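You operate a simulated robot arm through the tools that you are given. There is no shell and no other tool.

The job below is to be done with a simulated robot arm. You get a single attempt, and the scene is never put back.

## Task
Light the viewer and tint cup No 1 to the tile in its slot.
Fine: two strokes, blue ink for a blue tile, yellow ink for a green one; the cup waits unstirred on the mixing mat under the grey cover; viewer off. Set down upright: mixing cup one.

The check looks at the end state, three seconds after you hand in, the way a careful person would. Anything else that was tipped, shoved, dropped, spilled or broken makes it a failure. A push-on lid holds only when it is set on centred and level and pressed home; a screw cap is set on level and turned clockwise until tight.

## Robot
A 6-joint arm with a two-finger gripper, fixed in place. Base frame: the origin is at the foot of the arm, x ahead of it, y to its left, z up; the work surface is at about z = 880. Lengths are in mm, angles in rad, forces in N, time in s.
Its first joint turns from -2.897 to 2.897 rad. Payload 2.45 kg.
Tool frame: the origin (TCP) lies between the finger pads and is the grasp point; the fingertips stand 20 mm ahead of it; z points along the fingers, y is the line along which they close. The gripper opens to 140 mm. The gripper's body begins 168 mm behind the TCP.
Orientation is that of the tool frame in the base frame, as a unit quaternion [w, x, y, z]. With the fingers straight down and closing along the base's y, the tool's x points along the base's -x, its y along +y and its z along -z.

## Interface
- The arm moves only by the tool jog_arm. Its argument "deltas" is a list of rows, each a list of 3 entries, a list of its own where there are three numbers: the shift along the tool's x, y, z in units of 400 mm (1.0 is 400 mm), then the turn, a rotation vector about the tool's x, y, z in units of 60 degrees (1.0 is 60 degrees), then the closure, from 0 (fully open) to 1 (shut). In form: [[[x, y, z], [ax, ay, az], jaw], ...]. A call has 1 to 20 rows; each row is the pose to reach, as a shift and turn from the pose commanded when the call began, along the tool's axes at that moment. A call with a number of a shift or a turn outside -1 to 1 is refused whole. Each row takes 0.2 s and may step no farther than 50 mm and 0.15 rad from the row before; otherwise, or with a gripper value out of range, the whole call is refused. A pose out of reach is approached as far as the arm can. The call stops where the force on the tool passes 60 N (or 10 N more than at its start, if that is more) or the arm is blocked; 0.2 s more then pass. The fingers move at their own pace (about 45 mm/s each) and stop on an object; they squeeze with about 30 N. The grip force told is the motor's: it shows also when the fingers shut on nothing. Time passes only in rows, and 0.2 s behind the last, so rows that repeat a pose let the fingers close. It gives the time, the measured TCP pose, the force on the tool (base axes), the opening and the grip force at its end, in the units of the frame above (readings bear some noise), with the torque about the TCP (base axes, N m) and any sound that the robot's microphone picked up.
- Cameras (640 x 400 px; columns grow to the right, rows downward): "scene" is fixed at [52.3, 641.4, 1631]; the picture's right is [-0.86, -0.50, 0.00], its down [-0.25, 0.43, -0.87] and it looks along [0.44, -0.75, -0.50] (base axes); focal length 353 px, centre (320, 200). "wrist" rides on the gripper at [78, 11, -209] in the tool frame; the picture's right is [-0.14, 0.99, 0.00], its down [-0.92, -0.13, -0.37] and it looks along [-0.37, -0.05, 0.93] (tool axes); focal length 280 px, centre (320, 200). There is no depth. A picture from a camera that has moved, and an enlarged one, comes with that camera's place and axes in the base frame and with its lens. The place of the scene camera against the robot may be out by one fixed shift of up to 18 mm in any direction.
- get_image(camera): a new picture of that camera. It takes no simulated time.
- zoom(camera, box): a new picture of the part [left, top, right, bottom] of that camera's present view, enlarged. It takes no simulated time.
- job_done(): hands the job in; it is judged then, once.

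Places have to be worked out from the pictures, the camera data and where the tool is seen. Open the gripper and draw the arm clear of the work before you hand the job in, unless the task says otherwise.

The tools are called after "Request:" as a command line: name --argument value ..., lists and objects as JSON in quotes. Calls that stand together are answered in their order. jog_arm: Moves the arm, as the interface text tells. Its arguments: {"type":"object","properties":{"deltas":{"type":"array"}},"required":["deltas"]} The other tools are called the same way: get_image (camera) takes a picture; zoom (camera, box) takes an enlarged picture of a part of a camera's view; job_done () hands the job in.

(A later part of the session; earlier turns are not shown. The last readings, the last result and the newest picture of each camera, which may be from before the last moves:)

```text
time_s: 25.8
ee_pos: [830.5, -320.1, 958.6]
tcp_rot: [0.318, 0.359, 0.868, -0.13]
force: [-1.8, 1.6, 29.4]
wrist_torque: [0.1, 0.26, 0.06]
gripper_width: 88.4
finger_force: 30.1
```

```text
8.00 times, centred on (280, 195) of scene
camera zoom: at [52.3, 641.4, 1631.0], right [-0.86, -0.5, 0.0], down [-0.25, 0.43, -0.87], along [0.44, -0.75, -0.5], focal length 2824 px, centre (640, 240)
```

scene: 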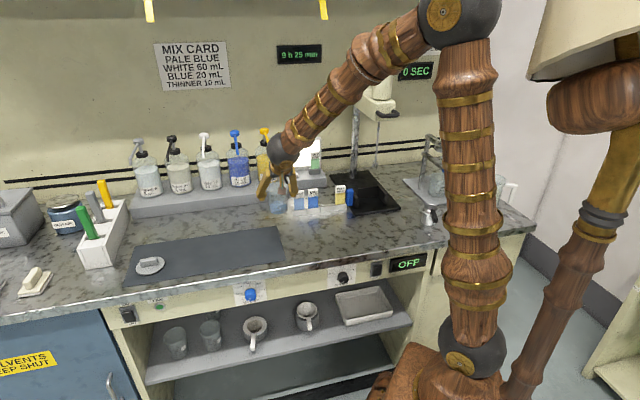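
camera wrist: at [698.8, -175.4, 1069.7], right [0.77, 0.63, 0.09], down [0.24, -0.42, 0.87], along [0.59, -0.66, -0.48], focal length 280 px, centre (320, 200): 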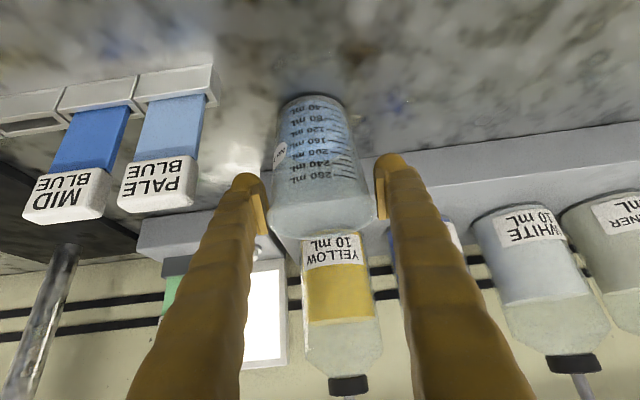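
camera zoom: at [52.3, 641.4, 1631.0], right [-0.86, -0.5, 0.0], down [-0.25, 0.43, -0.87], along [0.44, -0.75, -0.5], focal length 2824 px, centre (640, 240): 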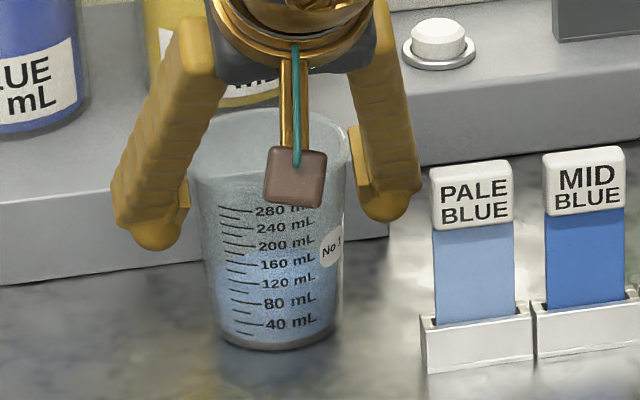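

The cup touched down at TCP z≈958.6, with 29 N now pressing. I relieve the load by about 1.2 mm, open just enough, and look.

Request:
jog_arm --deltas '[[[-0.0016, 0, -0.0019], [0, 0, 0], 0.8], [[-0.0019, 0, -0.0023], [0, 0, 0], 0.36], [[-0.0019, 0, -0.0023], [0, 0, 0], 0.33], [[-0.0019, 0, -0.0023], [0, 0, 0], 0.3], [[-0.0019, 0, -0.0023], [0, 0, 0], 0.28], [[-0.0019, 0, -0.0023], [0, 0, 0], 0.28]]'

Request:
get_image --camera "wrist"

Request:
zoom --camera "scene" --box '[240, 160, 320, 220]'

```text
time_s: 27.2
ee_pos: [830.3, -320.0, 958.0]
tcp_rot: [0.317, 0.36, 0.868, -0.131]
force: [0.0, 0.5, -0.2]
wrist_torque: [0.04, -0.03, 0.0]
gripper_width: 100.9
finger_force: 0.0
```

```text
taken
camera wrist: at [698.7, -175.4, 1067.6], right [0.77, 0.63, 0.09], down [0.24, -0.42, 0.87], along [0.59, -0.66, -0.48], focal length 280 px, centre (320, 200)
```

wrist: 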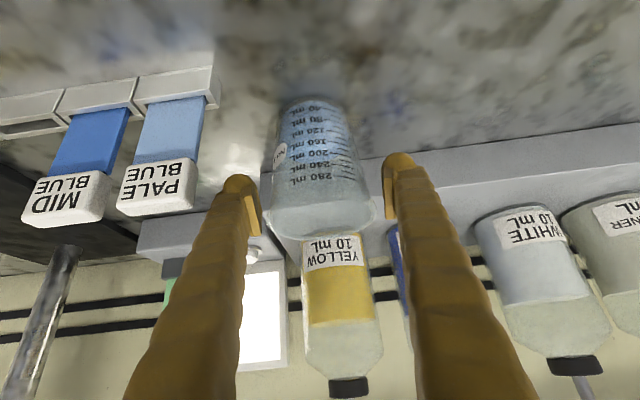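

```text
6.67 times, centred on (280, 190) of scene
camera zoom: at [52.3, 641.4, 1631.0], right [-0.86, -0.5, 0.0], down [-0.25, 0.43, -0.87], along [0.44, -0.75, -0.5], focal length 2353 px, centre (587, 267)
```

zoom: 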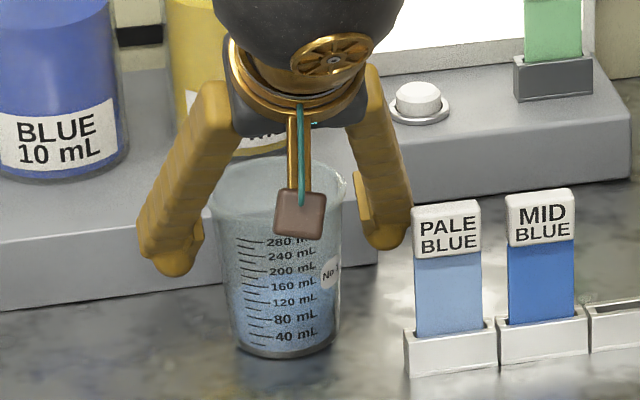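

The cup stands free under the nozzle. I withdraw back and up along the fingers, shut them, and come to a hover above the yellow pump head.

Request:
jog_arm --deltas '[[[0, 0, -0.05], [0, 0, 0], 0.28], [[0, 0, -0.15], [0, 0, 0], 0.28], [[0, 0, -0.25], [0, 0, 0], 0.28], [[0, 0, -0.35], [0, 0, 0], 0.28], [[0, 0, -0.45], [0, 0, 0], 0.28], [[-0.062, 0, -0.5238], [0, 0, 0], 0.6], [[-0.1239, 0, -0.5976], [0, 0, 0], 1], [[-0.1859, 0, -0.6714], [0, 0, 0], 1], [[-0.2478, 0, -0.7452], [0, 0, 0], 1], [[-0.3261, -0.0011, -0.6795], [0, 0, 0], 1], [[-0.4044, -0.0022, -0.6137], [0, 0, 0], 1], [[-0.4828, -0.0033, -0.548], [0, 0, 0], 1], [[-0.5611, -0.0044, -0.4823], [0, 0, 0], 1], [[-0.6394, -0.0055, -0.4165], [0, 0, 0], 1], [[-0.7177, -0.0066, -0.3508], [0, 0, 0], 1], [[-0.796, -0.0075, -0.285], [0, 0, 0], 1], [[-0.796, -0.0075, -0.285], [0, 0, 0], 1]]'

Request:
get_image --camera "wrist"

Request:
get_image --camera "scene"

```text
time_s: 30.8
ee_pos: [947.3, -443.2, 1250.6]
tcp_rot: [0.317, 0.359, 0.868, -0.13]
force: [-0.2, 0.8, 0.4]
wrist_torque: [0.03, -0.03, -0.01]
gripper_width: 0.1
finger_force: 29.6
```

```text
taken
camera wrist: at [816.7, -299.2, 1359.7], right [0.77, 0.63, 0.09], down [0.24, -0.42, 0.87], along [0.59, -0.66, -0.48], focal length 280 px, centre (320, 200)
```

wrist: 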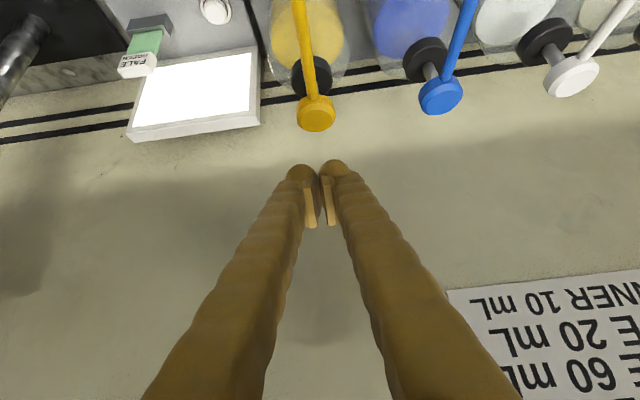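

```text
taken
```

scene: 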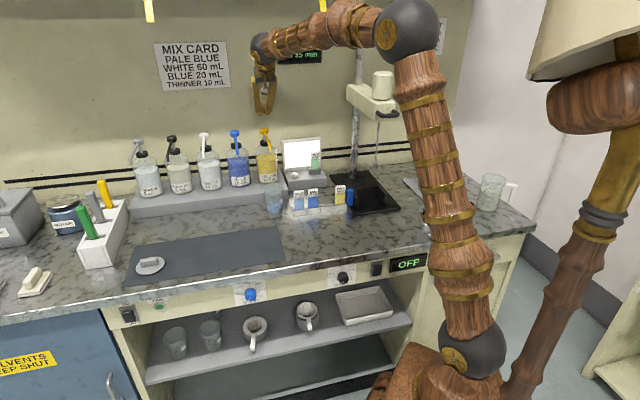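

The pump head lies directly below, at about s=359, n=982. I check the cup's position under the nozzle before pressing.

Request:
zoom --camera "wrist" --box '[220, 0, 420, 140]'

Request:
zoom --camera "scene" --box '[220, 110, 330, 230]'

```text
2.86 times, centred on (320, 70) of wrist
camera zoom: at [816.7, -299.2, 1359.7], right [0.77, 0.63, 0.09], down [0.24, -0.42, 0.87], along [0.59, -0.66, -0.48], focal length 801 px, centre (320, 571)
```

zoom: 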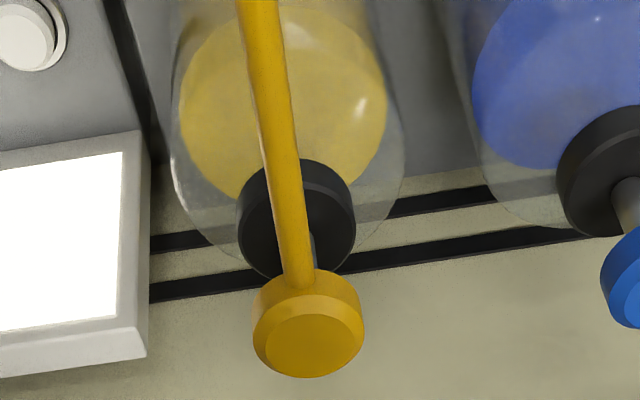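

```text
3.33 times, centred on (275, 170) of scene
camera zoom: at [52.3, 641.4, 1631.0], right [-0.86, -0.5, 0.0], down [-0.25, 0.43, -0.87], along [0.44, -0.75, -0.5], focal length 1176 px, centre (470, 300)
```

zoom: 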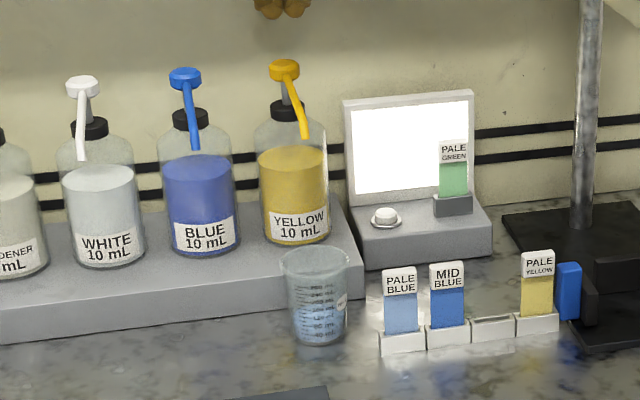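

The projected nozzle tip and the cup rim line up, so the cup is centred under the outlet. I descend onto the pump head and watch for first contact.

Request:
jog_arm --deltas '[[[0.0383, 0.0037, 0.0495], [0, 0, 0], 1], [[0.0766, 0.0037, 0.099], [0, 0, 0], 1], [[0.0895, 0.0037, 0.1143], [0, 0, 0], 1], [[0.0959, 0.0037, 0.122], [0, 0, 0], 1]]'

Request:
get_image --camera "wrist"

Request:
zoom --camera "scene" --box '[220, 60, 330, 230]'

```text
time_s: 31.8
ee_pos: [949.6, -442.2, 1187.1]
tcp_rot: [0.317, 0.359, 0.868, -0.131]
force: [0.3, -0.3, 1.2]
wrist_torque: [-0.01, 0.05, 0.01]
gripper_width: 6.1
finger_force: 29.4
```

```text
taken
camera wrist: at [819.4, -298.6, 1297.5], right [0.77, 0.63, 0.09], down [0.24, -0.42, 0.87], along [0.59, -0.66, -0.48], focal length 280 px, centre (320, 200)
```

wrist: 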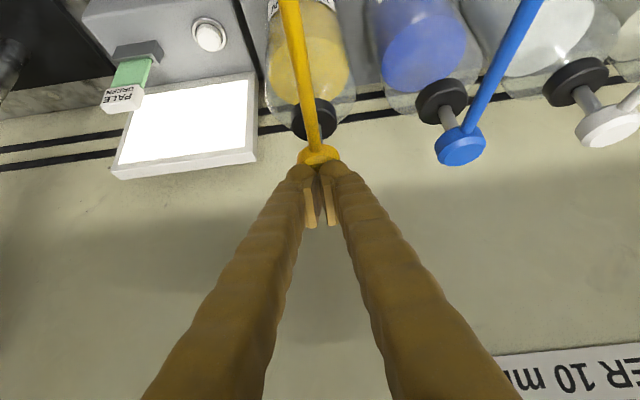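

```text
2.35 times, centred on (275, 145) of scene
camera zoom: at [52.3, 641.4, 1631.0], right [-0.86, -0.5, 0.0], down [-0.25, 0.43, -0.87], along [0.44, -0.75, -0.5], focal length 830 px, centre (426, 329)
```

zoom: 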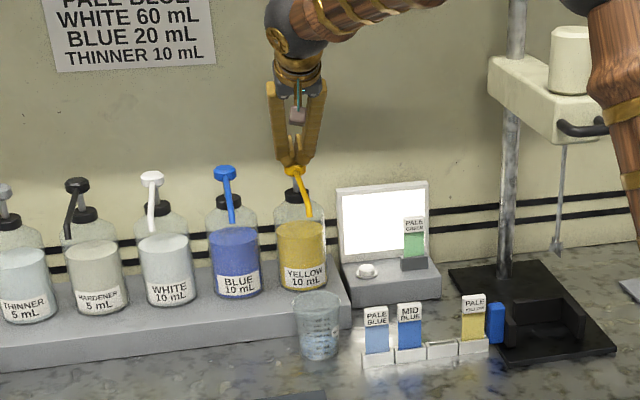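

Contact is just starting (1.2 N at z=1187). I press down in 3 mm steps to find the end of the stroke.

Request:
jog_arm --deltas '[[[0.0048, 0, 0.0057], [0, 0, 0], 1], [[0.0096, 0, 0.0115], [0, 0, 0], 1], [[0.0145, 0, 0.0172], [0, 0, 0], 1], [[0.0193, 0, 0.023], [0, 0, 0], 1], [[0.0193, 0, 0.023], [0, 0, 0], 1]]'

Request:
get_image --camera "wrist"

Request:
zoom --camera "scene" --box '[220, 60, 330, 230]'

```text
time_s: 33.0
ee_pos: [951.1, -443.0, 1176.0]
tcp_rot: [0.317, 0.36, 0.868, -0.131]
force: [-1.6, 1.5, 11.4]
wrist_torque: [0.07, 0.05, 0.01]
gripper_width: 5.8
finger_force: 29.2
```

```text
taken
camera wrist: at [819.5, -298.7, 1286.0], right [0.77, 0.63, 0.09], down [0.24, -0.42, 0.87], along [0.59, -0.66, -0.48], focal length 280 px, centre (320, 200)
```

wrist: 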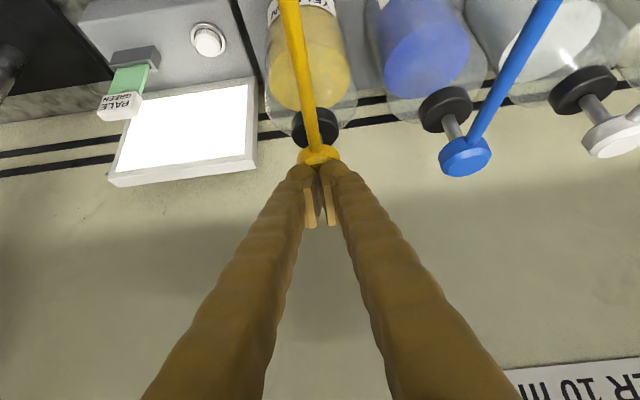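

```text
2.35 times, centred on (275, 145) of scene
camera zoom: at [52.3, 641.4, 1631.0], right [-0.86, -0.5, 0.0], down [-0.25, 0.43, -0.87], along [0.44, -0.75, -0.5], focal length 830 px, centre (426, 329)
```

zoom: 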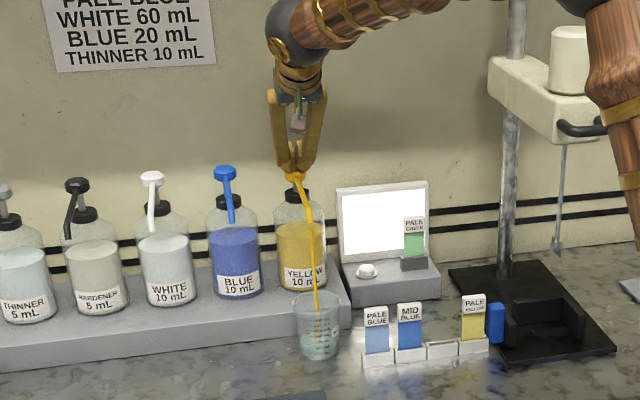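

Yellow ink is streaming into the cup. I continue the same press to the end of its travel.

Request:
jog_arm --deltas '[[[0.0048, 0, 0.0057], [0, 0, 0], 1], [[0.0096, 0, 0.0115], [0, 0, 0], 1], [[0.0145, 0, 0.0172], [0, 0, 0], 1]]'

Request:
zoom --camera "scene" --box '[220, 60, 330, 230]'

```text
time_s: 33.8
ee_pos: [950.4, -442.9, 1170.9]
tcp_rot: [0.319, 0.359, 0.868, -0.13]
force: [-9.3, 1.4, 46.5]
wrist_torque: [0.08, 0.36, 0.03]
gripper_width: 6.3
finger_force: 29.7
```

```text
2.35 times, centred on (275, 145) of scene
camera zoom: at [52.3, 641.4, 1631.0], right [-0.86, -0.5, 0.0], down [-0.25, 0.43, -0.87], along [0.44, -0.75, -0.5], focal length 830 px, centre (426, 329)
```

zoom: 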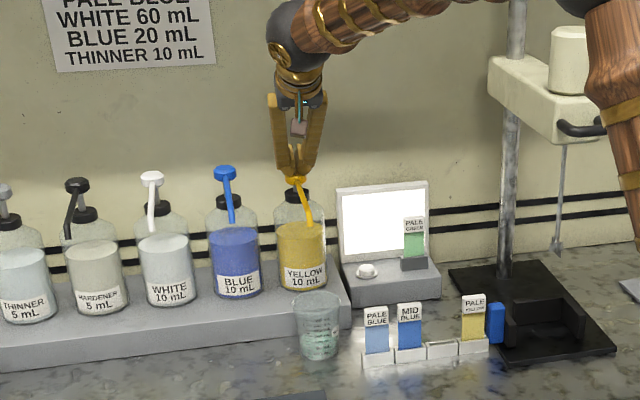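

The stroke bottomed out at 46 N, so that is one full stroke and the flow has ended. I release upward and let the head return.

Request:
jog_arm --deltas '[[[-0.0193, 0, -0.023], [0, 0, 0], 1], [[-0.0482, 0, -0.0575], [0, 0, 0], 1], [[-0.0563, 0, -0.067], [0, 0, 0], 1], [[-0.0563, 0, -0.067], [0, 0, 0], 1], [[-0.0563, 0, -0.067], [0, 0, 0], 1]]'

Request:
get_image --camera "wrist"

Request:
zoom --camera "scene" --box '[220, 60, 330, 230]'

```text
time_s: 35.0
ee_pos: [951.1, -442.3, 1201.3]
tcp_rot: [0.316, 0.36, 0.868, -0.13]
force: [-1.2, 0.9, -0.6]
wrist_torque: [0.03, -0.02, 0.04]
gripper_width: 0.0
finger_force: 28.9
```

```text
taken
camera wrist: at [820.0, -298.5, 1311.4], right [0.77, 0.63, 0.09], down [0.24, -0.42, 0.87], along [0.59, -0.66, -0.48], focal length 280 px, centre (320, 200)
```

wrist: 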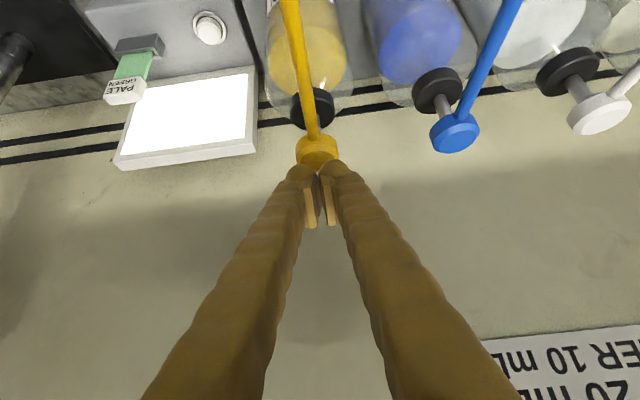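

```text
2.35 times, centred on (275, 145) of scene
camera zoom: at [52.3, 641.4, 1631.0], right [-0.86, -0.5, 0.0], down [-0.25, 0.43, -0.87], along [0.44, -0.75, -0.5], focal length 830 px, centre (426, 329)
```

zoom: 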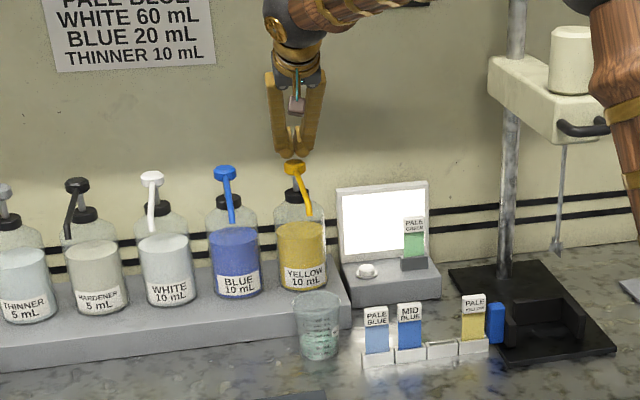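

The head has fully returned. Now the second full stroke.

Request:
jog_arm --deltas '[[[0.0161, 0, 0.0192], [0, 0, 0], 1], [[0.0225, 0, 0.0268], [0, 0, 0], 1], [[0.0273, 0, 0.0326], [0, 0, 0], 1], [[0.0322, 0, 0.0383], [0, 0, 0], 1], [[0.037, 0, 0.0441], [0, 0, 0], 1], [[0.0418, 0, 0.0498], [0, 0, 0], 1], [[0.0418, 0, 0.0498], [0, 0, 0], 1], [[0.0466, 0, 0.0556], [0, 0, 0], 1], [[0.0515, 0, 0.0613], [0, 0, 0], 1], [[0.0563, 0, 0.067], [0, 0, 0], 1]]'

Request:
zoom --camera "scene" --box '[220, 60, 330, 230]'

```text
time_s: 37.2
ee_pos: [950.2, -442.1, 1170.7]
tcp_rot: [0.32, 0.359, 0.867, -0.13]
force: [-4.3, 6.2, 48.8]
wrist_torque: [0.15, 0.27, 0.02]
gripper_width: 5.9
finger_force: 29.1
```

```text
2.35 times, centred on (275, 145) of scene
camera zoom: at [52.3, 641.4, 1631.0], right [-0.86, -0.5, 0.0], down [-0.25, 0.43, -0.87], along [0.44, -0.75, -0.5], focal length 830 px, centre (426, 329)
```

zoom: 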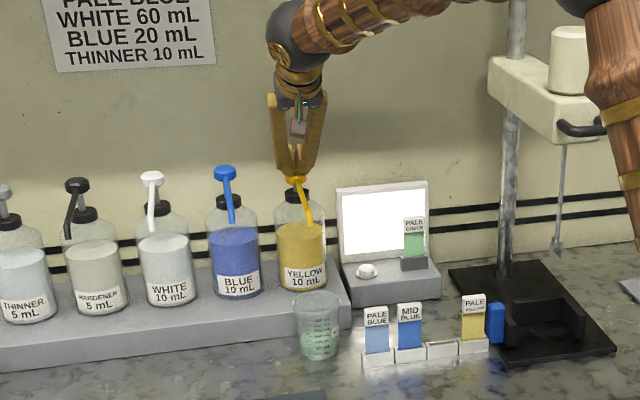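

The second stroke also bottomed out at 49 N. I release, rise clear, and inspect the cup.

Request:
jog_arm --deltas '[[[-0.0193, 0, -0.023], [0, 0, 0], 1], [[-0.0563, 0, -0.067], [0, 0, 0], 1], [[-0.1125, 0, -0.134], [0, 0, 0], 1], [[-0.129, 0, -0.153], [0, 0, 0], 1], [[-0.129, 0, -0.153], [0, 0, 0], 1]]'

Request:
zoom --camera "scene" --box '[240, 110, 340, 220]'

Request:
get_image --camera "wrist"

```text
time_s: 38.4
ee_pos: [949.8, -443.0, 1247.1]
tcp_rot: [0.316, 0.36, 0.868, -0.131]
force: [-0.6, 0.4, -0.3]
wrist_torque: [0.03, 0.02, -0.01]
gripper_width: 0.0
finger_force: 29.6
```

```text
3.64 times, centred on (290, 165) of scene
camera zoom: at [52.3, 641.4, 1631.0], right [-0.86, -0.5, 0.0], down [-0.25, 0.43, -0.87], along [0.44, -0.75, -0.5], focal length 1284 px, centre (429, 327)
```

zoom: 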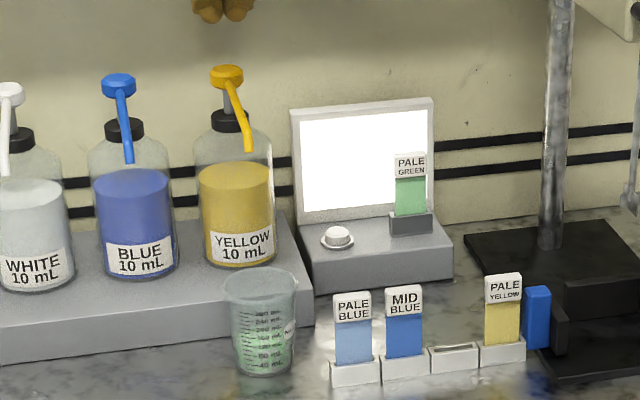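

```text
taken
camera wrist: at [819.4, -298.9, 1356.8], right [0.77, 0.63, 0.09], down [0.24, -0.42, 0.87], along [0.59, -0.66, -0.48], focal length 280 px, centre (320, 200)
```

wrist: 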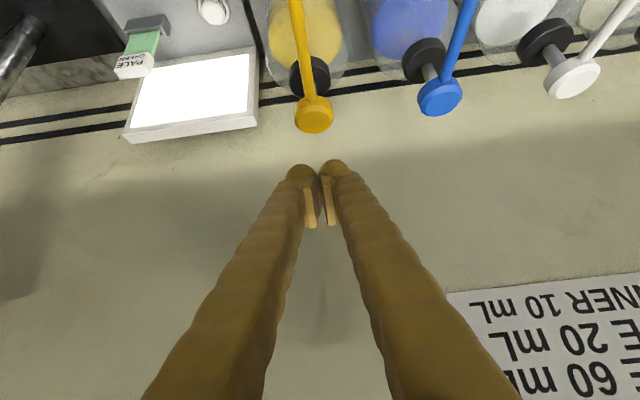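

The ink has tinted the cup green, both strokes went in, and the head is back up. While I'm close by, I go back over the viewer button with the same 30° tilt and side offset as before to switch it off.

Request:
jog_arm --deltas '[[[-0.0089, -0.0945, 0.0075], [0, 0.0556, 0], 1], [[-0.0178, -0.189, 0.015], [0, 0.1111, 0], 1], [[-0.0268, -0.2835, 0.0225], [0, 0.1667, 0], 1], [[0.044, -0.2835, 0.1068], [0, 0.1667, 0], 1], [[0.1147, -0.2835, 0.191], [0, 0.1667, 0], 1], [[0.1854, -0.2835, 0.2753], [0, 0.1667, 0], 1], [[0.2562, -0.2835, 0.3595], [0, 0.1667, 0], 1], [[0.3269, -0.2835, 0.4438], [0, 0.1667, 0], 1], [[0.3944, -0.2835, 0.5242], [0, 0.1667, 0], 1], [[0.3944, -0.2835, 0.5242], [0, 0.1667, 0], 1]]'

Request:
get_image --camera "wrist"

```text
time_s: 40.6
ee_pos: [881.5, -532.3, 984.2]
tcp_rot: [0.24, 0.369, 0.892, -0.099]
force: [0.4, 0.1, 0.3]
wrist_torque: [0.01, -0.01, 0.01]
gripper_width: 0.0
finger_force: 29.7
```

```text
taken
camera wrist: at [765.3, -404.3, 1126.2], right [0.78, 0.62, 0.07], down [0.34, -0.52, 0.78], along [0.52, -0.59, -0.62], focal length 280 px, centre (320, 200)
```

wrist: 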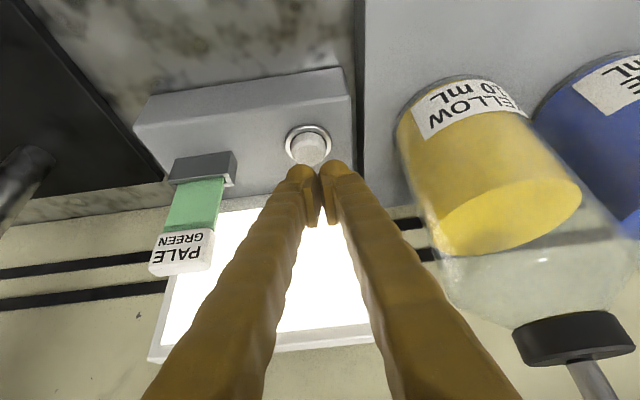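

The tool is directly over the button again, at nearly the same spot. I press in small steps to z≈965.

Request:
jog_arm --deltas '[[[0.0088, -0.004, 0.0152], [0, 0, 0], 1], [[0.015, -0.004, 0.026], [0, 0, 0], 1], [[0.0188, -0.004, 0.0325], [0, 0, 0], 1], [[0.0213, -0.004, 0.0368], [0, 0, 0], 1], [[0.0238, -0.004, 0.0411], [0, 0, 0], 1]]'

Request:
get_image --camera "wrist"

```text
time_s: 41.8
ee_pos: [879.0, -534.6, 965.3]
tcp_rot: [0.24, 0.37, 0.892, -0.099]
force: [-1.0, 1.7, 4.5]
wrist_torque: [0.04, 0.06, 0.05]
gripper_width: 6.2
finger_force: 28.9
heard: click
```

```text
taken
camera wrist: at [764.3, -405.4, 1107.7], right [0.78, 0.62, 0.07], down [0.34, -0.52, 0.78], along [0.52, -0.59, -0.62], focal length 280 px, centre (320, 200)
```

wrist: 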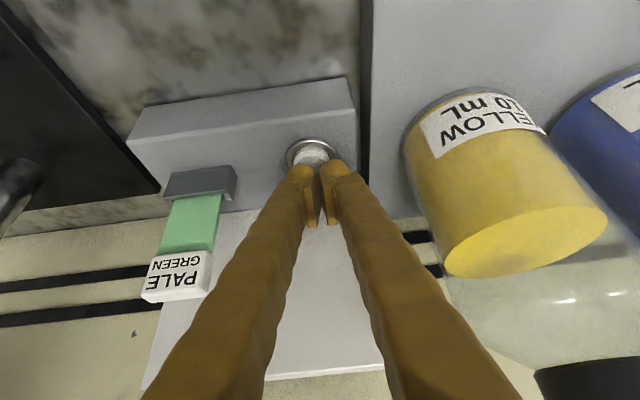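

The panel is dark again and a click was heard, so the viewer is off. I lift away, back off over the mat side at safe height, and return to the 40° tilt ready to re-grip the cup.

Request:
jog_arm --deltas '[[[-0.0354, 0, -0.0971], [0, 0, 0], 1], [[-0.0709, 0, -0.1941], [0, 0, 0], 1], [[-0.1063, 0, -0.2912], [0, 0, 0], 1], [[-0.1417, 0, -0.3883], [0, 0, 0], 1], [[-0.1771, 0, -0.4854], [0, 0, 0], 1], [[-0.2126, 0, -0.5824], [0, 0, 0], 1], [[-0.248, 0, -0.6795], [0, 0, 0], 1], [[-0.1667, 0.0419, -0.7244], [0, -0.0238, 0], 1], [[-0.0854, 0.0837, -0.7694], [0, -0.0476, 0], 1], [[-0.0041, 0.1256, -0.8143], [0, -0.0714, 0], 1], [[0.0771, 0.1674, -0.8592], [0, -0.0953, 0], 0.6], [[0.1584, 0.2093, -0.9041], [0, -0.1191, 0], 0.25], [[0.2397, 0.2511, -0.9491], [0, -0.1429, 0], 0.25], [[0.321, 0.293, -0.994], [0, -0.1667, 0], 0.25], [[0.321, 0.293, -0.994], [0, -0.1667, 0], 0.25]]'

Request:
get_image --camera "wrist"

Request:
get_image --camera "scene"

```text
time_s: 45.0
ee_pos: [743.9, -232.5, 1245.0]
tcp_rot: [0.318, 0.36, 0.868, -0.13]
force: [-0.1, -0.4, -0.3]
wrist_torque: [0.01, -0.01, 0.0]
gripper_width: 104.1
finger_force: 0.3
```

```text
taken
camera wrist: at [611.5, -87.6, 1355.2], right [0.77, 0.63, 0.09], down [0.24, -0.42, 0.87], along [0.59, -0.66, -0.48], focal length 280 px, centre (320, 200)
```

wrist: 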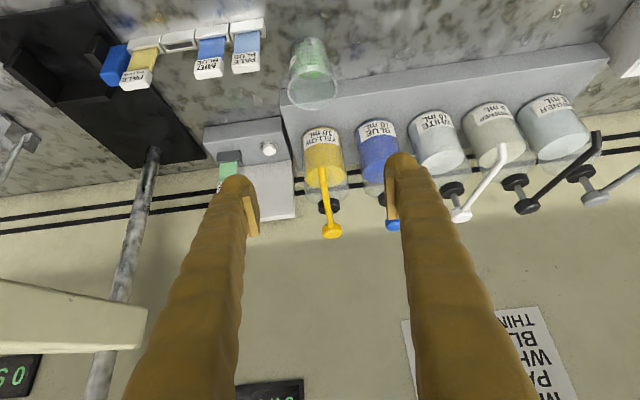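

```text
taken
```

scene: 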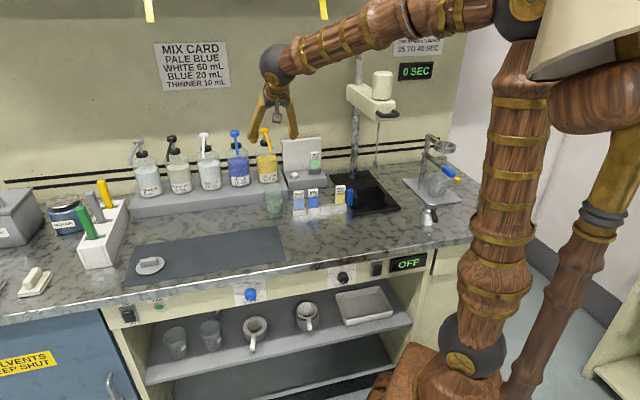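

The cup is seen at s≈360, n≈814, where I left it. I go to the point I withdrew to and advance partway along the tool axis, fingers 104 mm apart, then check alignment.

Request:
jog_arm --deltas '[[[0.0564, -0.0008, 0.0742], [0, 0, 0], 0.25], [[0.1129, -0.0017, 0.1485], [0, 0, 0], 0.25], [[0.1693, -0.0025, 0.2227], [0, 0, 0], 0.25], [[0.2257, -0.0033, 0.2969], [0, 0, 0], 0.25], [[0.2257, -0.0033, 0.3969], [0, 0, 0], 0.25], [[0.2257, -0.0033, 0.4969], [0, 0, 0], 0.25], [[0.2257, -0.0033, 0.5969], [0, 0, 0], 0.25], [[0.2257, -0.0033, 0.5969], [0, 0, 0], 0.25]]'

Request:
get_image --camera "wrist"

Request:
zoom --camera "scene" --box '[220, 130, 340, 230]'

```text
time_s: 46.8
ee_pos: [802.1, -294.0, 1004.4]
tcp_rot: [0.317, 0.36, 0.868, -0.131]
force: [0.2, 0.6, -0.1]
wrist_torque: [0.0, -0.04, -0.03]
gripper_width: 104.7
finger_force: 0.1
```

```text
taken
camera wrist: at [670.9, -148.7, 1113.7], right [0.77, 0.63, 0.09], down [0.24, -0.42, 0.87], along [0.59, -0.66, -0.48], focal length 280 px, centre (320, 200)
```

wrist: 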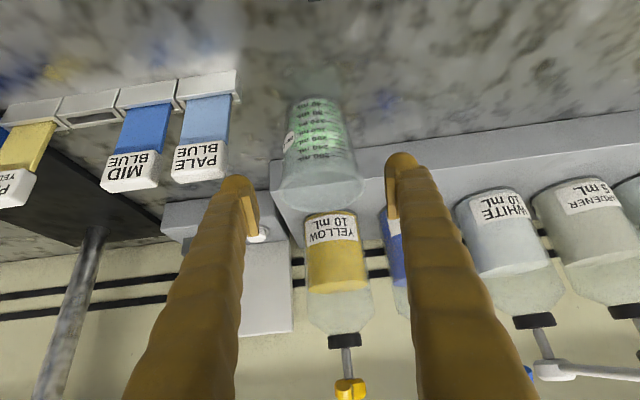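

```text
4.00 times, centred on (280, 180) of scene
camera zoom: at [52.3, 641.4, 1631.0], right [-0.86, -0.5, 0.0], down [-0.25, 0.43, -0.87], along [0.44, -0.75, -0.5], focal length 1412 px, centre (480, 280)
```

zoom: 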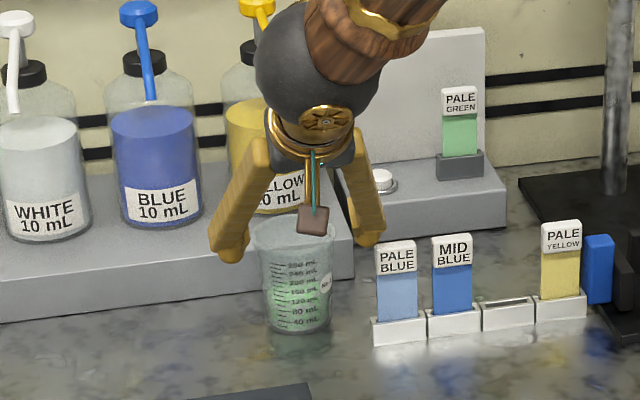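

The cup is centred between the fingers. I advance the last 60 mm and close.

Request:
jog_arm --deltas '[[[0, 0, 0.05], [0, 0, 0], 0.25], [[0, 0, 0.1], [0, 0, 0], 0.25], [[0, 0, 0.15], [0, 0, 0], 0.25], [[0, 0, 0.15], [0, 0, 0], 0.33], [[0, 0, 0.15], [0, 0, 0], 0.4], [[0, 0, 0.15], [0, 0, 0], 0.6], [[0, 0, 0.15], [0, 0, 0], 0.8], [[0, 0, 0.15], [0, 0, 0], 0.8]]'

Request:
get_image --camera "wrist"

```text
time_s: 48.6
ee_pos: [828.2, -319.0, 958.8]
tcp_rot: [0.317, 0.359, 0.868, -0.131]
force: [0.0, -0.4, -0.3]
wrist_torque: [-0.03, 0.04, 0.02]
gripper_width: 88.1
finger_force: 29.8
```

```text
taken
camera wrist: at [698.0, -175.4, 1068.4], right [0.77, 0.63, 0.09], down [0.24, -0.42, 0.87], along [0.59, -0.66, -0.48], focal length 280 px, centre (320, 200)
```

wrist: 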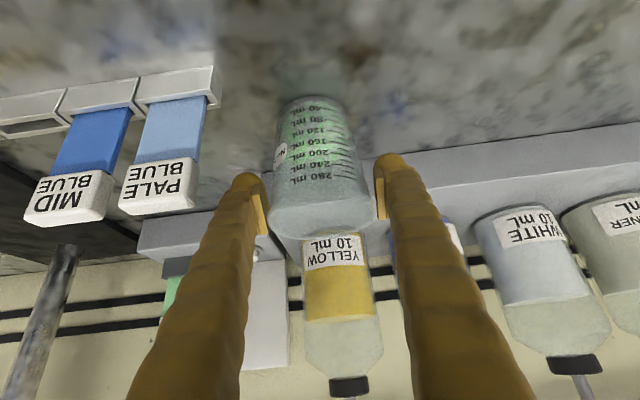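

The grip is firm again at 88 mm. I lift 62 mm and draw back from under the nozzle.

Request:
jog_arm --deltas '[[[-0.0125, 0, -0.0148], [0, 0, 0], 0.8], [[-0.0374, 0, -0.0445], [0, 0, 0], 0.8], [[-0.0623, 0, -0.0742], [0, 0, 0], 0.8], [[-0.0872, 0, -0.1039], [0, 0, 0], 0.8], [[-0.0997, 0, -0.1187], [0, 0, 0], 0.8], [[-0.0781, 0, -0.1369], [0, 0, 0], 0.8], [[-0.0348, 0, -0.1732], [0, 0, 0], 0.8], [[0.0085, 0, -0.2096], [0, 0, 0], 0.8], [[0.0518, 0, -0.2459], [0, 0, 0], 0.8], [[0.0951, 0, -0.2823], [0, 0, 0], 0.8], [[0.1167, 0, -0.3004], [0, 0, 0], 0.8], [[0.1167, 0, -0.3004], [0, 0, 0], 0.8]]'

Request:
get_image --camera "wrist"

```text
time_s: 51.2
ee_pos: [746.8, -240.1, 1020.0]
tcp_rot: [0.317, 0.359, 0.868, -0.131]
force: [0.0, -0.2, -1.3]
wrist_torque: [0.01, 0.0, 0.01]
gripper_width: 88.1
finger_force: 30.1
```

```text
taken
camera wrist: at [617.7, -95.3, 1129.9], right [0.77, 0.63, 0.09], down [0.24, -0.42, 0.87], along [0.59, -0.66, -0.48], focal length 280 px, centre (320, 200)
```

wrist: 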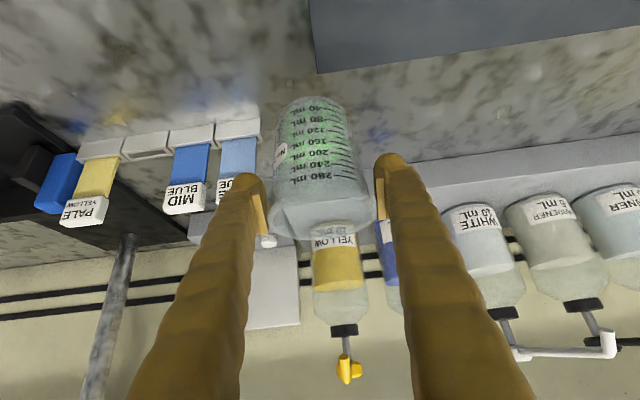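

The cup is clear of the nozzle and level. I carry it back over the mat and lower it to a few millimetres above.

Request:
jog_arm --deltas '[[[0.0098, 0.0252, -0.0082], [0, 0, 0], 0.8], [[0.0294, 0.0755, -0.0247], [0, 0, 0], 0.8], [[0.049, 0.1259, -0.0411], [0, 0, 0], 0.8], [[0.0686, 0.1763, -0.0576], [0, 0, 0], 0.8], [[0.0882, 0.2266, -0.074], [0, 0, 0], 0.8], [[0.1078, 0.277, -0.0905], [0, 0, 0], 0.8], [[0.1274, 0.3273, -0.1069], [0, 0, 0], 0.8], [[0.147, 0.3777, -0.1234], [0, 0, 0], 0.8], [[0.1666, 0.4281, -0.1398], [0, 0, 0], 0.8], [[0.1862, 0.4784, -0.1563], [0, 0, 0], 0.8], [[0.2058, 0.5288, -0.1727], [0, 0, 0], 0.8], [[0.2254, 0.5791, -0.1892], [0, 0, 0], 0.8], [[0.2352, 0.6043, -0.1974], [0, 0, 0], 0.8], [[0.2352, 0.6043, -0.1974], [0, 0, 0], 0.8], [[0.2585, 0.6043, -0.1696], [0, 0, 0], 0.8], [[0.2818, 0.6043, -0.1419], [0, 0, 0], 0.8], [[0.3051, 0.6043, -0.1141], [0, 0, 0], 0.8], [[0.3252, 0.6043, -0.0901], [0, 0, 0], 0.8], [[0.3252, 0.6043, -0.0901], [0, 0, 0], 0.8]]'

Request:
get_image --camera "wrist"

```text
time_s: 55.2
ee_pos: [833.6, 18.0, 964.6]
tcp_rot: [0.317, 0.359, 0.868, -0.13]
force: [0.9, 0.1, -1.7]
wrist_torque: [0.03, 0.02, 0.04]
gripper_width: 87.9
finger_force: 30.3
```

```text
taken
camera wrist: at [702.3, 162.3, 1074.5], right [0.77, 0.63, 0.09], down [0.24, -0.42, 0.87], along [0.59, -0.66, -0.48], focal length 280 px, centre (320, 200)
```

wrist: 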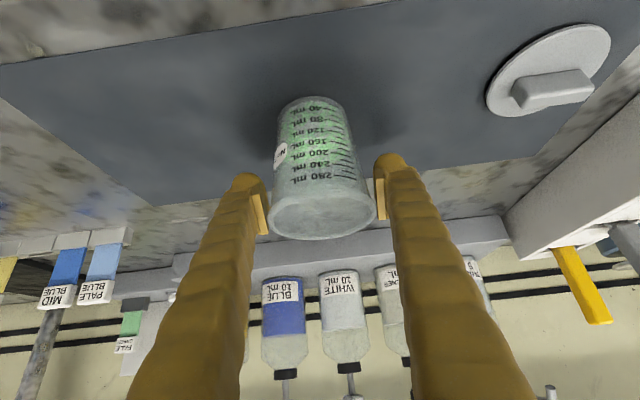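

The cup is about 5 mm above the mat. I step down millimetre by millimetre.

Request:
jog_arm --deltas '[[[0.0032, 0, 0.0038], [0, 0, 0], 0.8], [[0.0056, 0, 0.0067], [0, 0, 0], 0.8], [[0.0072, 0, 0.0086], [0, 0, 0], 0.8], [[0.0072, 0, 0.0086], [0, 0, 0], 0.8]]'

```text
time_s: 56.2
ee_pos: [833.2, 17.8, 961.0]
tcp_rot: [0.317, 0.359, 0.868, -0.13]
force: [0.0, 0.1, -1.3]
wrist_torque: [0.02, -0.01, 0.01]
gripper_width: 87.6
finger_force: 29.9
```

No contact yet at z=961, with the cup's weight still showing, so I continue down.

Request:
jog_arm --deltas '[[[0.0016, 0, 0.0019], [0, 0, 0], 0.8], [[0.0024, 0, 0.0029], [0, 0, 0], 0.8], [[0.0024, 0, 0.0029], [0, 0, 0], 0.8]]'

```text
time_s: 57.0
ee_pos: [833.3, 17.6, 959.5]
tcp_rot: [0.316, 0.36, 0.868, -0.131]
force: [0.0, 0.2, -0.6]
wrist_torque: [-0.02, -0.02, 0.04]
gripper_width: 87.6
finger_force: 29.6
```

The weight reading is starting to ease. I go down another 1 to 2 mm.

Request:
jog_arm --deltas '[[[0.0008, 0, 0.001], [0, 0, 0], 0.8], [[0.0016, 0, 0.0019], [0, 0, 0], 0.8], [[0.0016, 0, 0.0019], [0, 0, 0], 0.8]]'

```text
time_s: 57.8
ee_pos: [833.3, 17.7, 957.7]
tcp_rot: [0.317, 0.361, 0.867, -0.13]
force: [-2.9, 1.1, 19.1]
wrist_torque: [-0.02, 0.29, 0.03]
gripper_width: 87.7
finger_force: 30.4
```

The cup is down, with 19 N pressing. I relieve that and open slowly, then withdraw along the fingers.

Request:
jog_arm --deltas '[[[-0.0012, 0, -0.0014], [0, 0, 0], 0.8], [[-0.0012, 0, -0.0014], [0, 0, 0], 0.36], [[-0.0012, 0, -0.0014], [0, 0, 0], 0.33], [[-0.0012, 0, -0.0014], [0, 0, 0], 0.28], [[-0.0012, 0, -0.0014], [0, 0, 0], 0.2], [[-0.0012, 0, -0.0014], [0, 0, 0], 0.2], [[-0.0012, 0, -0.0514], [0, 0, 0], 0.2], [[-0.0012, 0, -0.1514], [0, 0, 0], 0.2], [[-0.0012, 0, -0.2514], [0, 0, 0], 0.2], [[-0.0012, 0, -0.3514], [0, 0, 0], 0.2], [[-0.0012, 0, -0.4514], [0, 0, 0], 0.2]]'

Request:
get_image --camera "wrist"

Request:
zoom --camera "scene" --box '[120, 180, 300, 290]'

```text
time_s: 60.2
ee_pos: [751.7, 99.9, 1097.5]
tcp_rot: [0.316, 0.359, 0.869, -0.13]
force: [0.1, 0.0, 0.7]
wrist_torque: [-0.03, 0.03, 0.03]
gripper_width: 111.9
finger_force: 0.0
```

```text
taken
camera wrist: at [620.5, 244.6, 1207.4], right [0.77, 0.63, 0.09], down [0.24, -0.42, 0.87], along [0.59, -0.66, -0.48], focal length 280 px, centre (320, 200)
```

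wrist: 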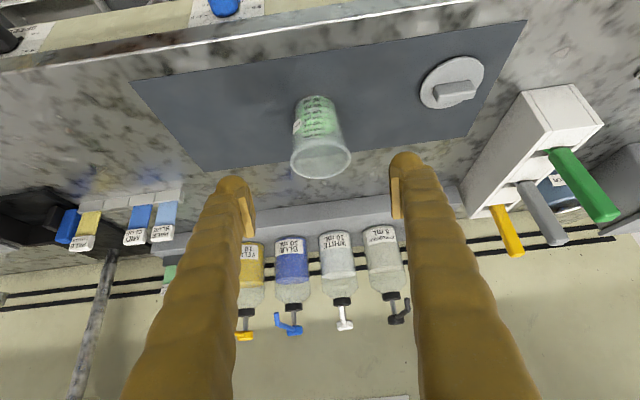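

```text
3.56 times, centred on (210, 235) of scene
camera zoom: at [52.3, 641.4, 1631.0], right [-0.86, -0.5, 0.0], down [-0.25, 0.43, -0.87], along [0.44, -0.75, -0.5], focal length 1255 px, centre (711, 76)
```

zoom: 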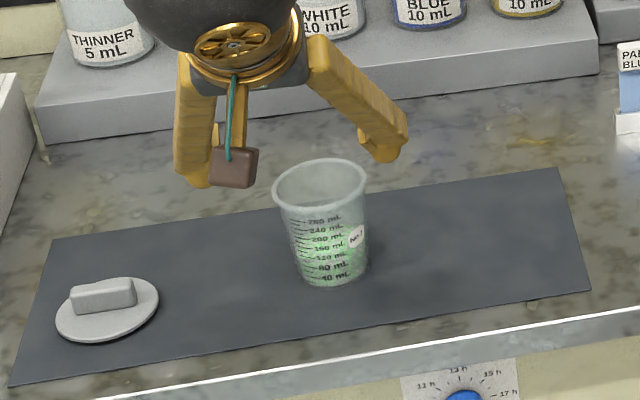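

The cup stands on the mat at about s=602, n=577. Next is the cover: I straighten the tool and rise, then turn it so the jaws close across the bar.

Request:
jog_arm --deltas '[[[-0.0393, 0.0188, -0.0079], [0, 0.0833, 0], 0.2], [[-0.0785, 0.0375, -0.0158], [0, 0.1667, 0], 0.2], [[-0.1178, 0.0563, -0.0236], [0, 0.25, 0], 0.2], [[-0.157, 0.075, -0.0315], [0, 0.3333, 0], 0.2], [[-0.1963, 0.0938, -0.0394], [0, 0.4167, 0], 0.2], [[-0.2355, 0.1125, -0.0473], [0, 0.5, 0], 0.2], [[-0.2748, 0.1313, -0.0551], [0, 0.5833, 0], 0.2], [[-0.314, 0.15, -0.063], [0, 0.6667, 0], 0.2], [[-0.314, 0.15, -0.063], [0, 0.6667, 0], 0.2]]'

Request:
jog_arm --deltas '[[[0, 0.03, 0], [0, 0, -0.125], 0.3], [[0, 0.06, 0], [0, 0, -0.25], 0.4], [[0, 0.09, 0], [0, 0, -0.375], 0.5], [[0, 0.12, 0], [0, 0, -0.5], 0.5], [[0, 0.15, 0], [0, 0, -0.625], 0.5], [[0, 0.15, 0], [0, 0, -0.75], 0.5], [[0, 0.15, 0], [0, 0, -0.875], 0.5], [[0, 0.15, 0], [0, 0, -1.0], 0.5]]'

Request:
jog_arm --deltas '[[[0, 0, 0], [0, 0, -0.125], 0.5], [[0, 0, 0], [0, 0, -0.25], 0.5], [[0, 0, 0], [0, 0, -0.375], 0.5], [[0, 0, 0], [0, 0, -0.5], 0.5], [[0, 0, 0], [0, 0, -0.5], 0.5]]'

Request:
get_image --camera "wrist"

Request:
get_image --camera "scene"

```text
time_s: 62.2
ee_pos: [849.1, 85.8, 1196.1]
tcp_rot: [0.001, 0.382, 0.924, 0.001]
force: [0.1, -0.4, -0.4]
wrist_torque: [0.01, 0.05, 0.02]
gripper_width: 112.1
finger_force: 0.0
```

```text
time_s: 64.0
ee_pos: [892.0, 128.6, 1196.0]
tcp_rot: [0.0, -0.131, 0.991, 0.0]
force: [-0.5, 0.2, 0.3]
wrist_torque: [0.0, 0.01, 0.05]
gripper_width: 69.8
finger_force: 0.1
```

```text
time_s: 65.2
ee_pos: [892.3, 128.3, 1196.4]
tcp_rot: [0.001, -0.384, 0.923, 0.0]
force: [1.1, 0.0, -0.2]
wrist_torque: [0.04, 0.02, 0.0]
gripper_width: 70.1
finger_force: 0.0
```

```text
taken
camera wrist: at [828.0, 79.7, 1405.9], right [-0.6, 0.8, 0.0], down [0.74, 0.56, 0.37], along [0.3, 0.22, -0.93], focal length 280 px, centre (320, 200)
```

wrist: 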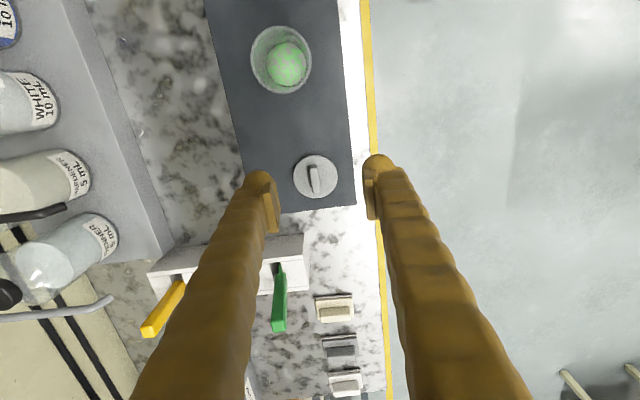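

```text
taken
```

scene: 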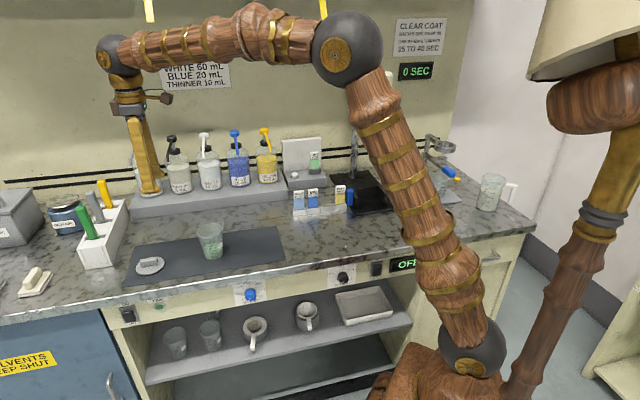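

The jaws now close along n, across the bar. I enlarge the cover and the cup to get exact positions.

Request:
zoom --camera "wrist" --box '[270, 130, 360, 220]'

Request:
zoom --camera "wrist" --box '[240, 15, 330, 105]'

```text
4.44 times, centred on (315, 175) of wrist
camera zoom: at [828.0, 79.7, 1405.9], right [-0.6, 0.8, 0.0], down [0.74, 0.56, 0.37], along [0.3, 0.22, -0.93], focal length 1246 px, centre (342, 311)
```

zoom: 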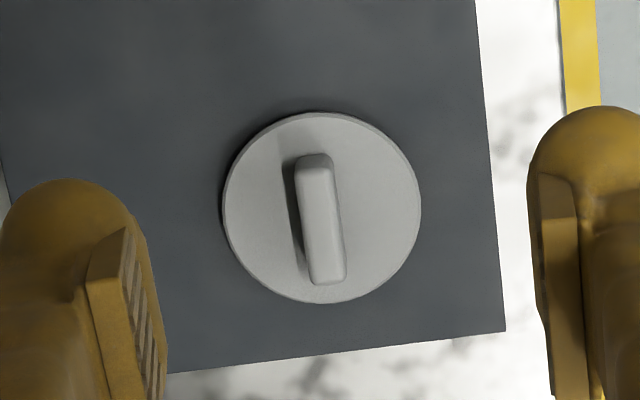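

```text
4.44 times, centred on (285, 60) of wrist
camera zoom: at [828.0, 79.7, 1405.9], right [-0.6, 0.8, 0.0], down [0.74, 0.56, 0.37], along [0.3, 0.22, -0.93], focal length 1246 px, centre (476, 822)
```

zoom: 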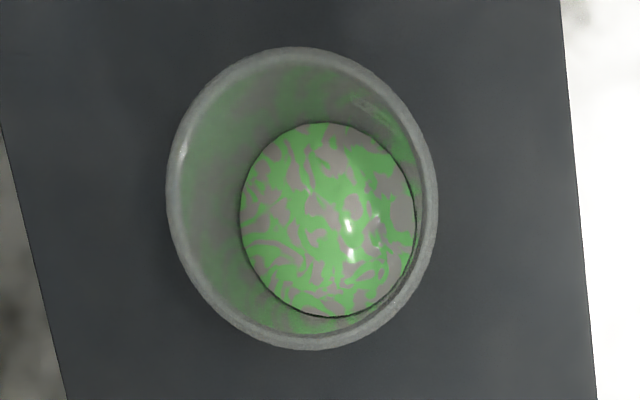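

The cup holds an unstirred green swirl. The cover's bar is centred at about s=798.5, n=559 and lies along s. I move above it to z=1000 and check that the arm can reach there with the tool vertical.

Request:
jog_arm --deltas '[[[-0.0384, -0.0094, 0.098], [0, 0, 0], 0.5], [[-0.0768, -0.0187, 0.196], [0, 0, 0], 0.5], [[-0.1152, -0.0281, 0.294], [0, 0, 0], 0.5], [[-0.1536, -0.0374, 0.392], [0, 0, 0], 0.5], [[-0.192, -0.0468, 0.49], [0, 0, 0], 0.5], [[-0.192, -0.0468, 0.49], [0, 0, 0], 0.5]]'

Request:
get_image --camera "wrist"

Request:
zoom --camera "scene" --box '[60, 170, 240, 290]'

```text
time_s: 66.6
ee_pos: [959.9, 169.5, 1000.5]
tcp_rot: [0.001, -0.383, 0.924, 0.0]
force: [0.2, 0.5, 0.0]
wrist_torque: [0.04, 0.0, -0.03]
gripper_width: 70.2
finger_force: 0.1
```

```text
taken
camera wrist: at [896.4, 121.2, 1209.5], right [-0.6, 0.8, 0.0], down [0.74, 0.56, 0.37], along [0.3, 0.22, -0.93], focal length 280 px, centre (320, 200)
```

wrist: 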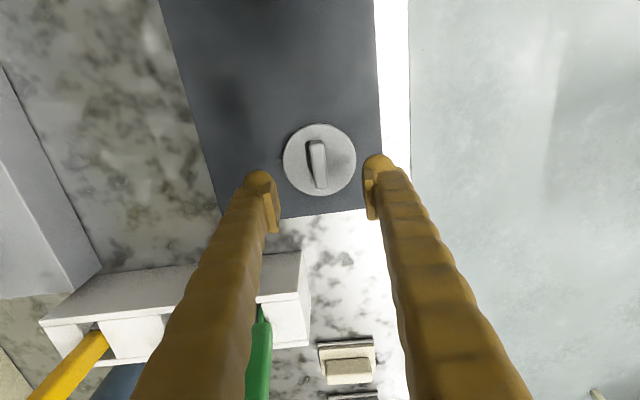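

```text
3.33 times, centred on (150, 230) of scene
camera zoom: at [52.3, 641.4, 1631.0], right [-0.86, -0.5, 0.0], down [-0.25, 0.43, -0.87], along [0.44, -0.75, -0.5], focal length 1176 px, centre (887, 100)
```

zoom: 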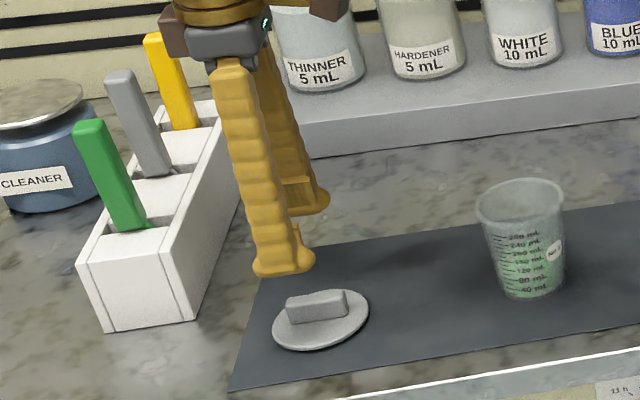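

The arm reaches there vertically (TCP s=798.6, n=558.9). I zoom in to check the bar's centring and height before descending.

Request:
zoom --camera "wrist" --box '[270, 110, 370, 210]'

Request:
zoom --camera "scene" --box '[130, 230, 190, 290]'

```text
4.00 times, centred on (320, 160) of wrist
camera zoom: at [896.4, 121.2, 1209.5], right [-0.6, 0.8, 0.0], down [0.74, 0.56, 0.37], along [0.3, 0.22, -0.93], focal length 1122 px, centre (320, 360)
```

zoom: 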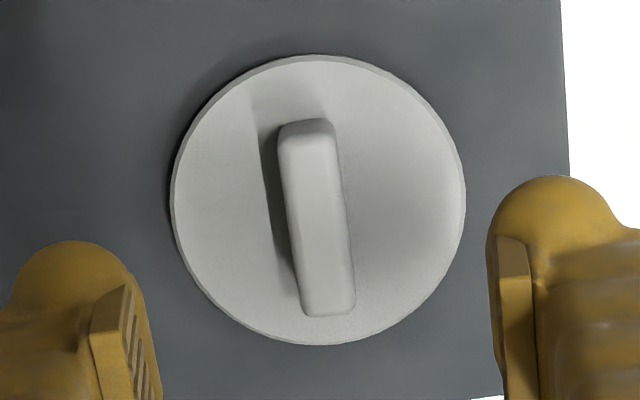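

```text
6.67 times, centred on (160, 260) of scene
camera zoom: at [52.3, 641.4, 1631.0], right [-0.86, -0.5, 0.0], down [-0.25, 0.43, -0.87], along [0.44, -0.75, -0.5], focal length 2353 px, centre (1387, -200)
```

zoom: 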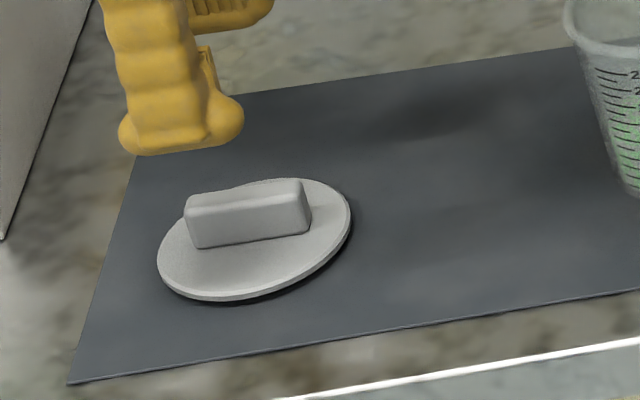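

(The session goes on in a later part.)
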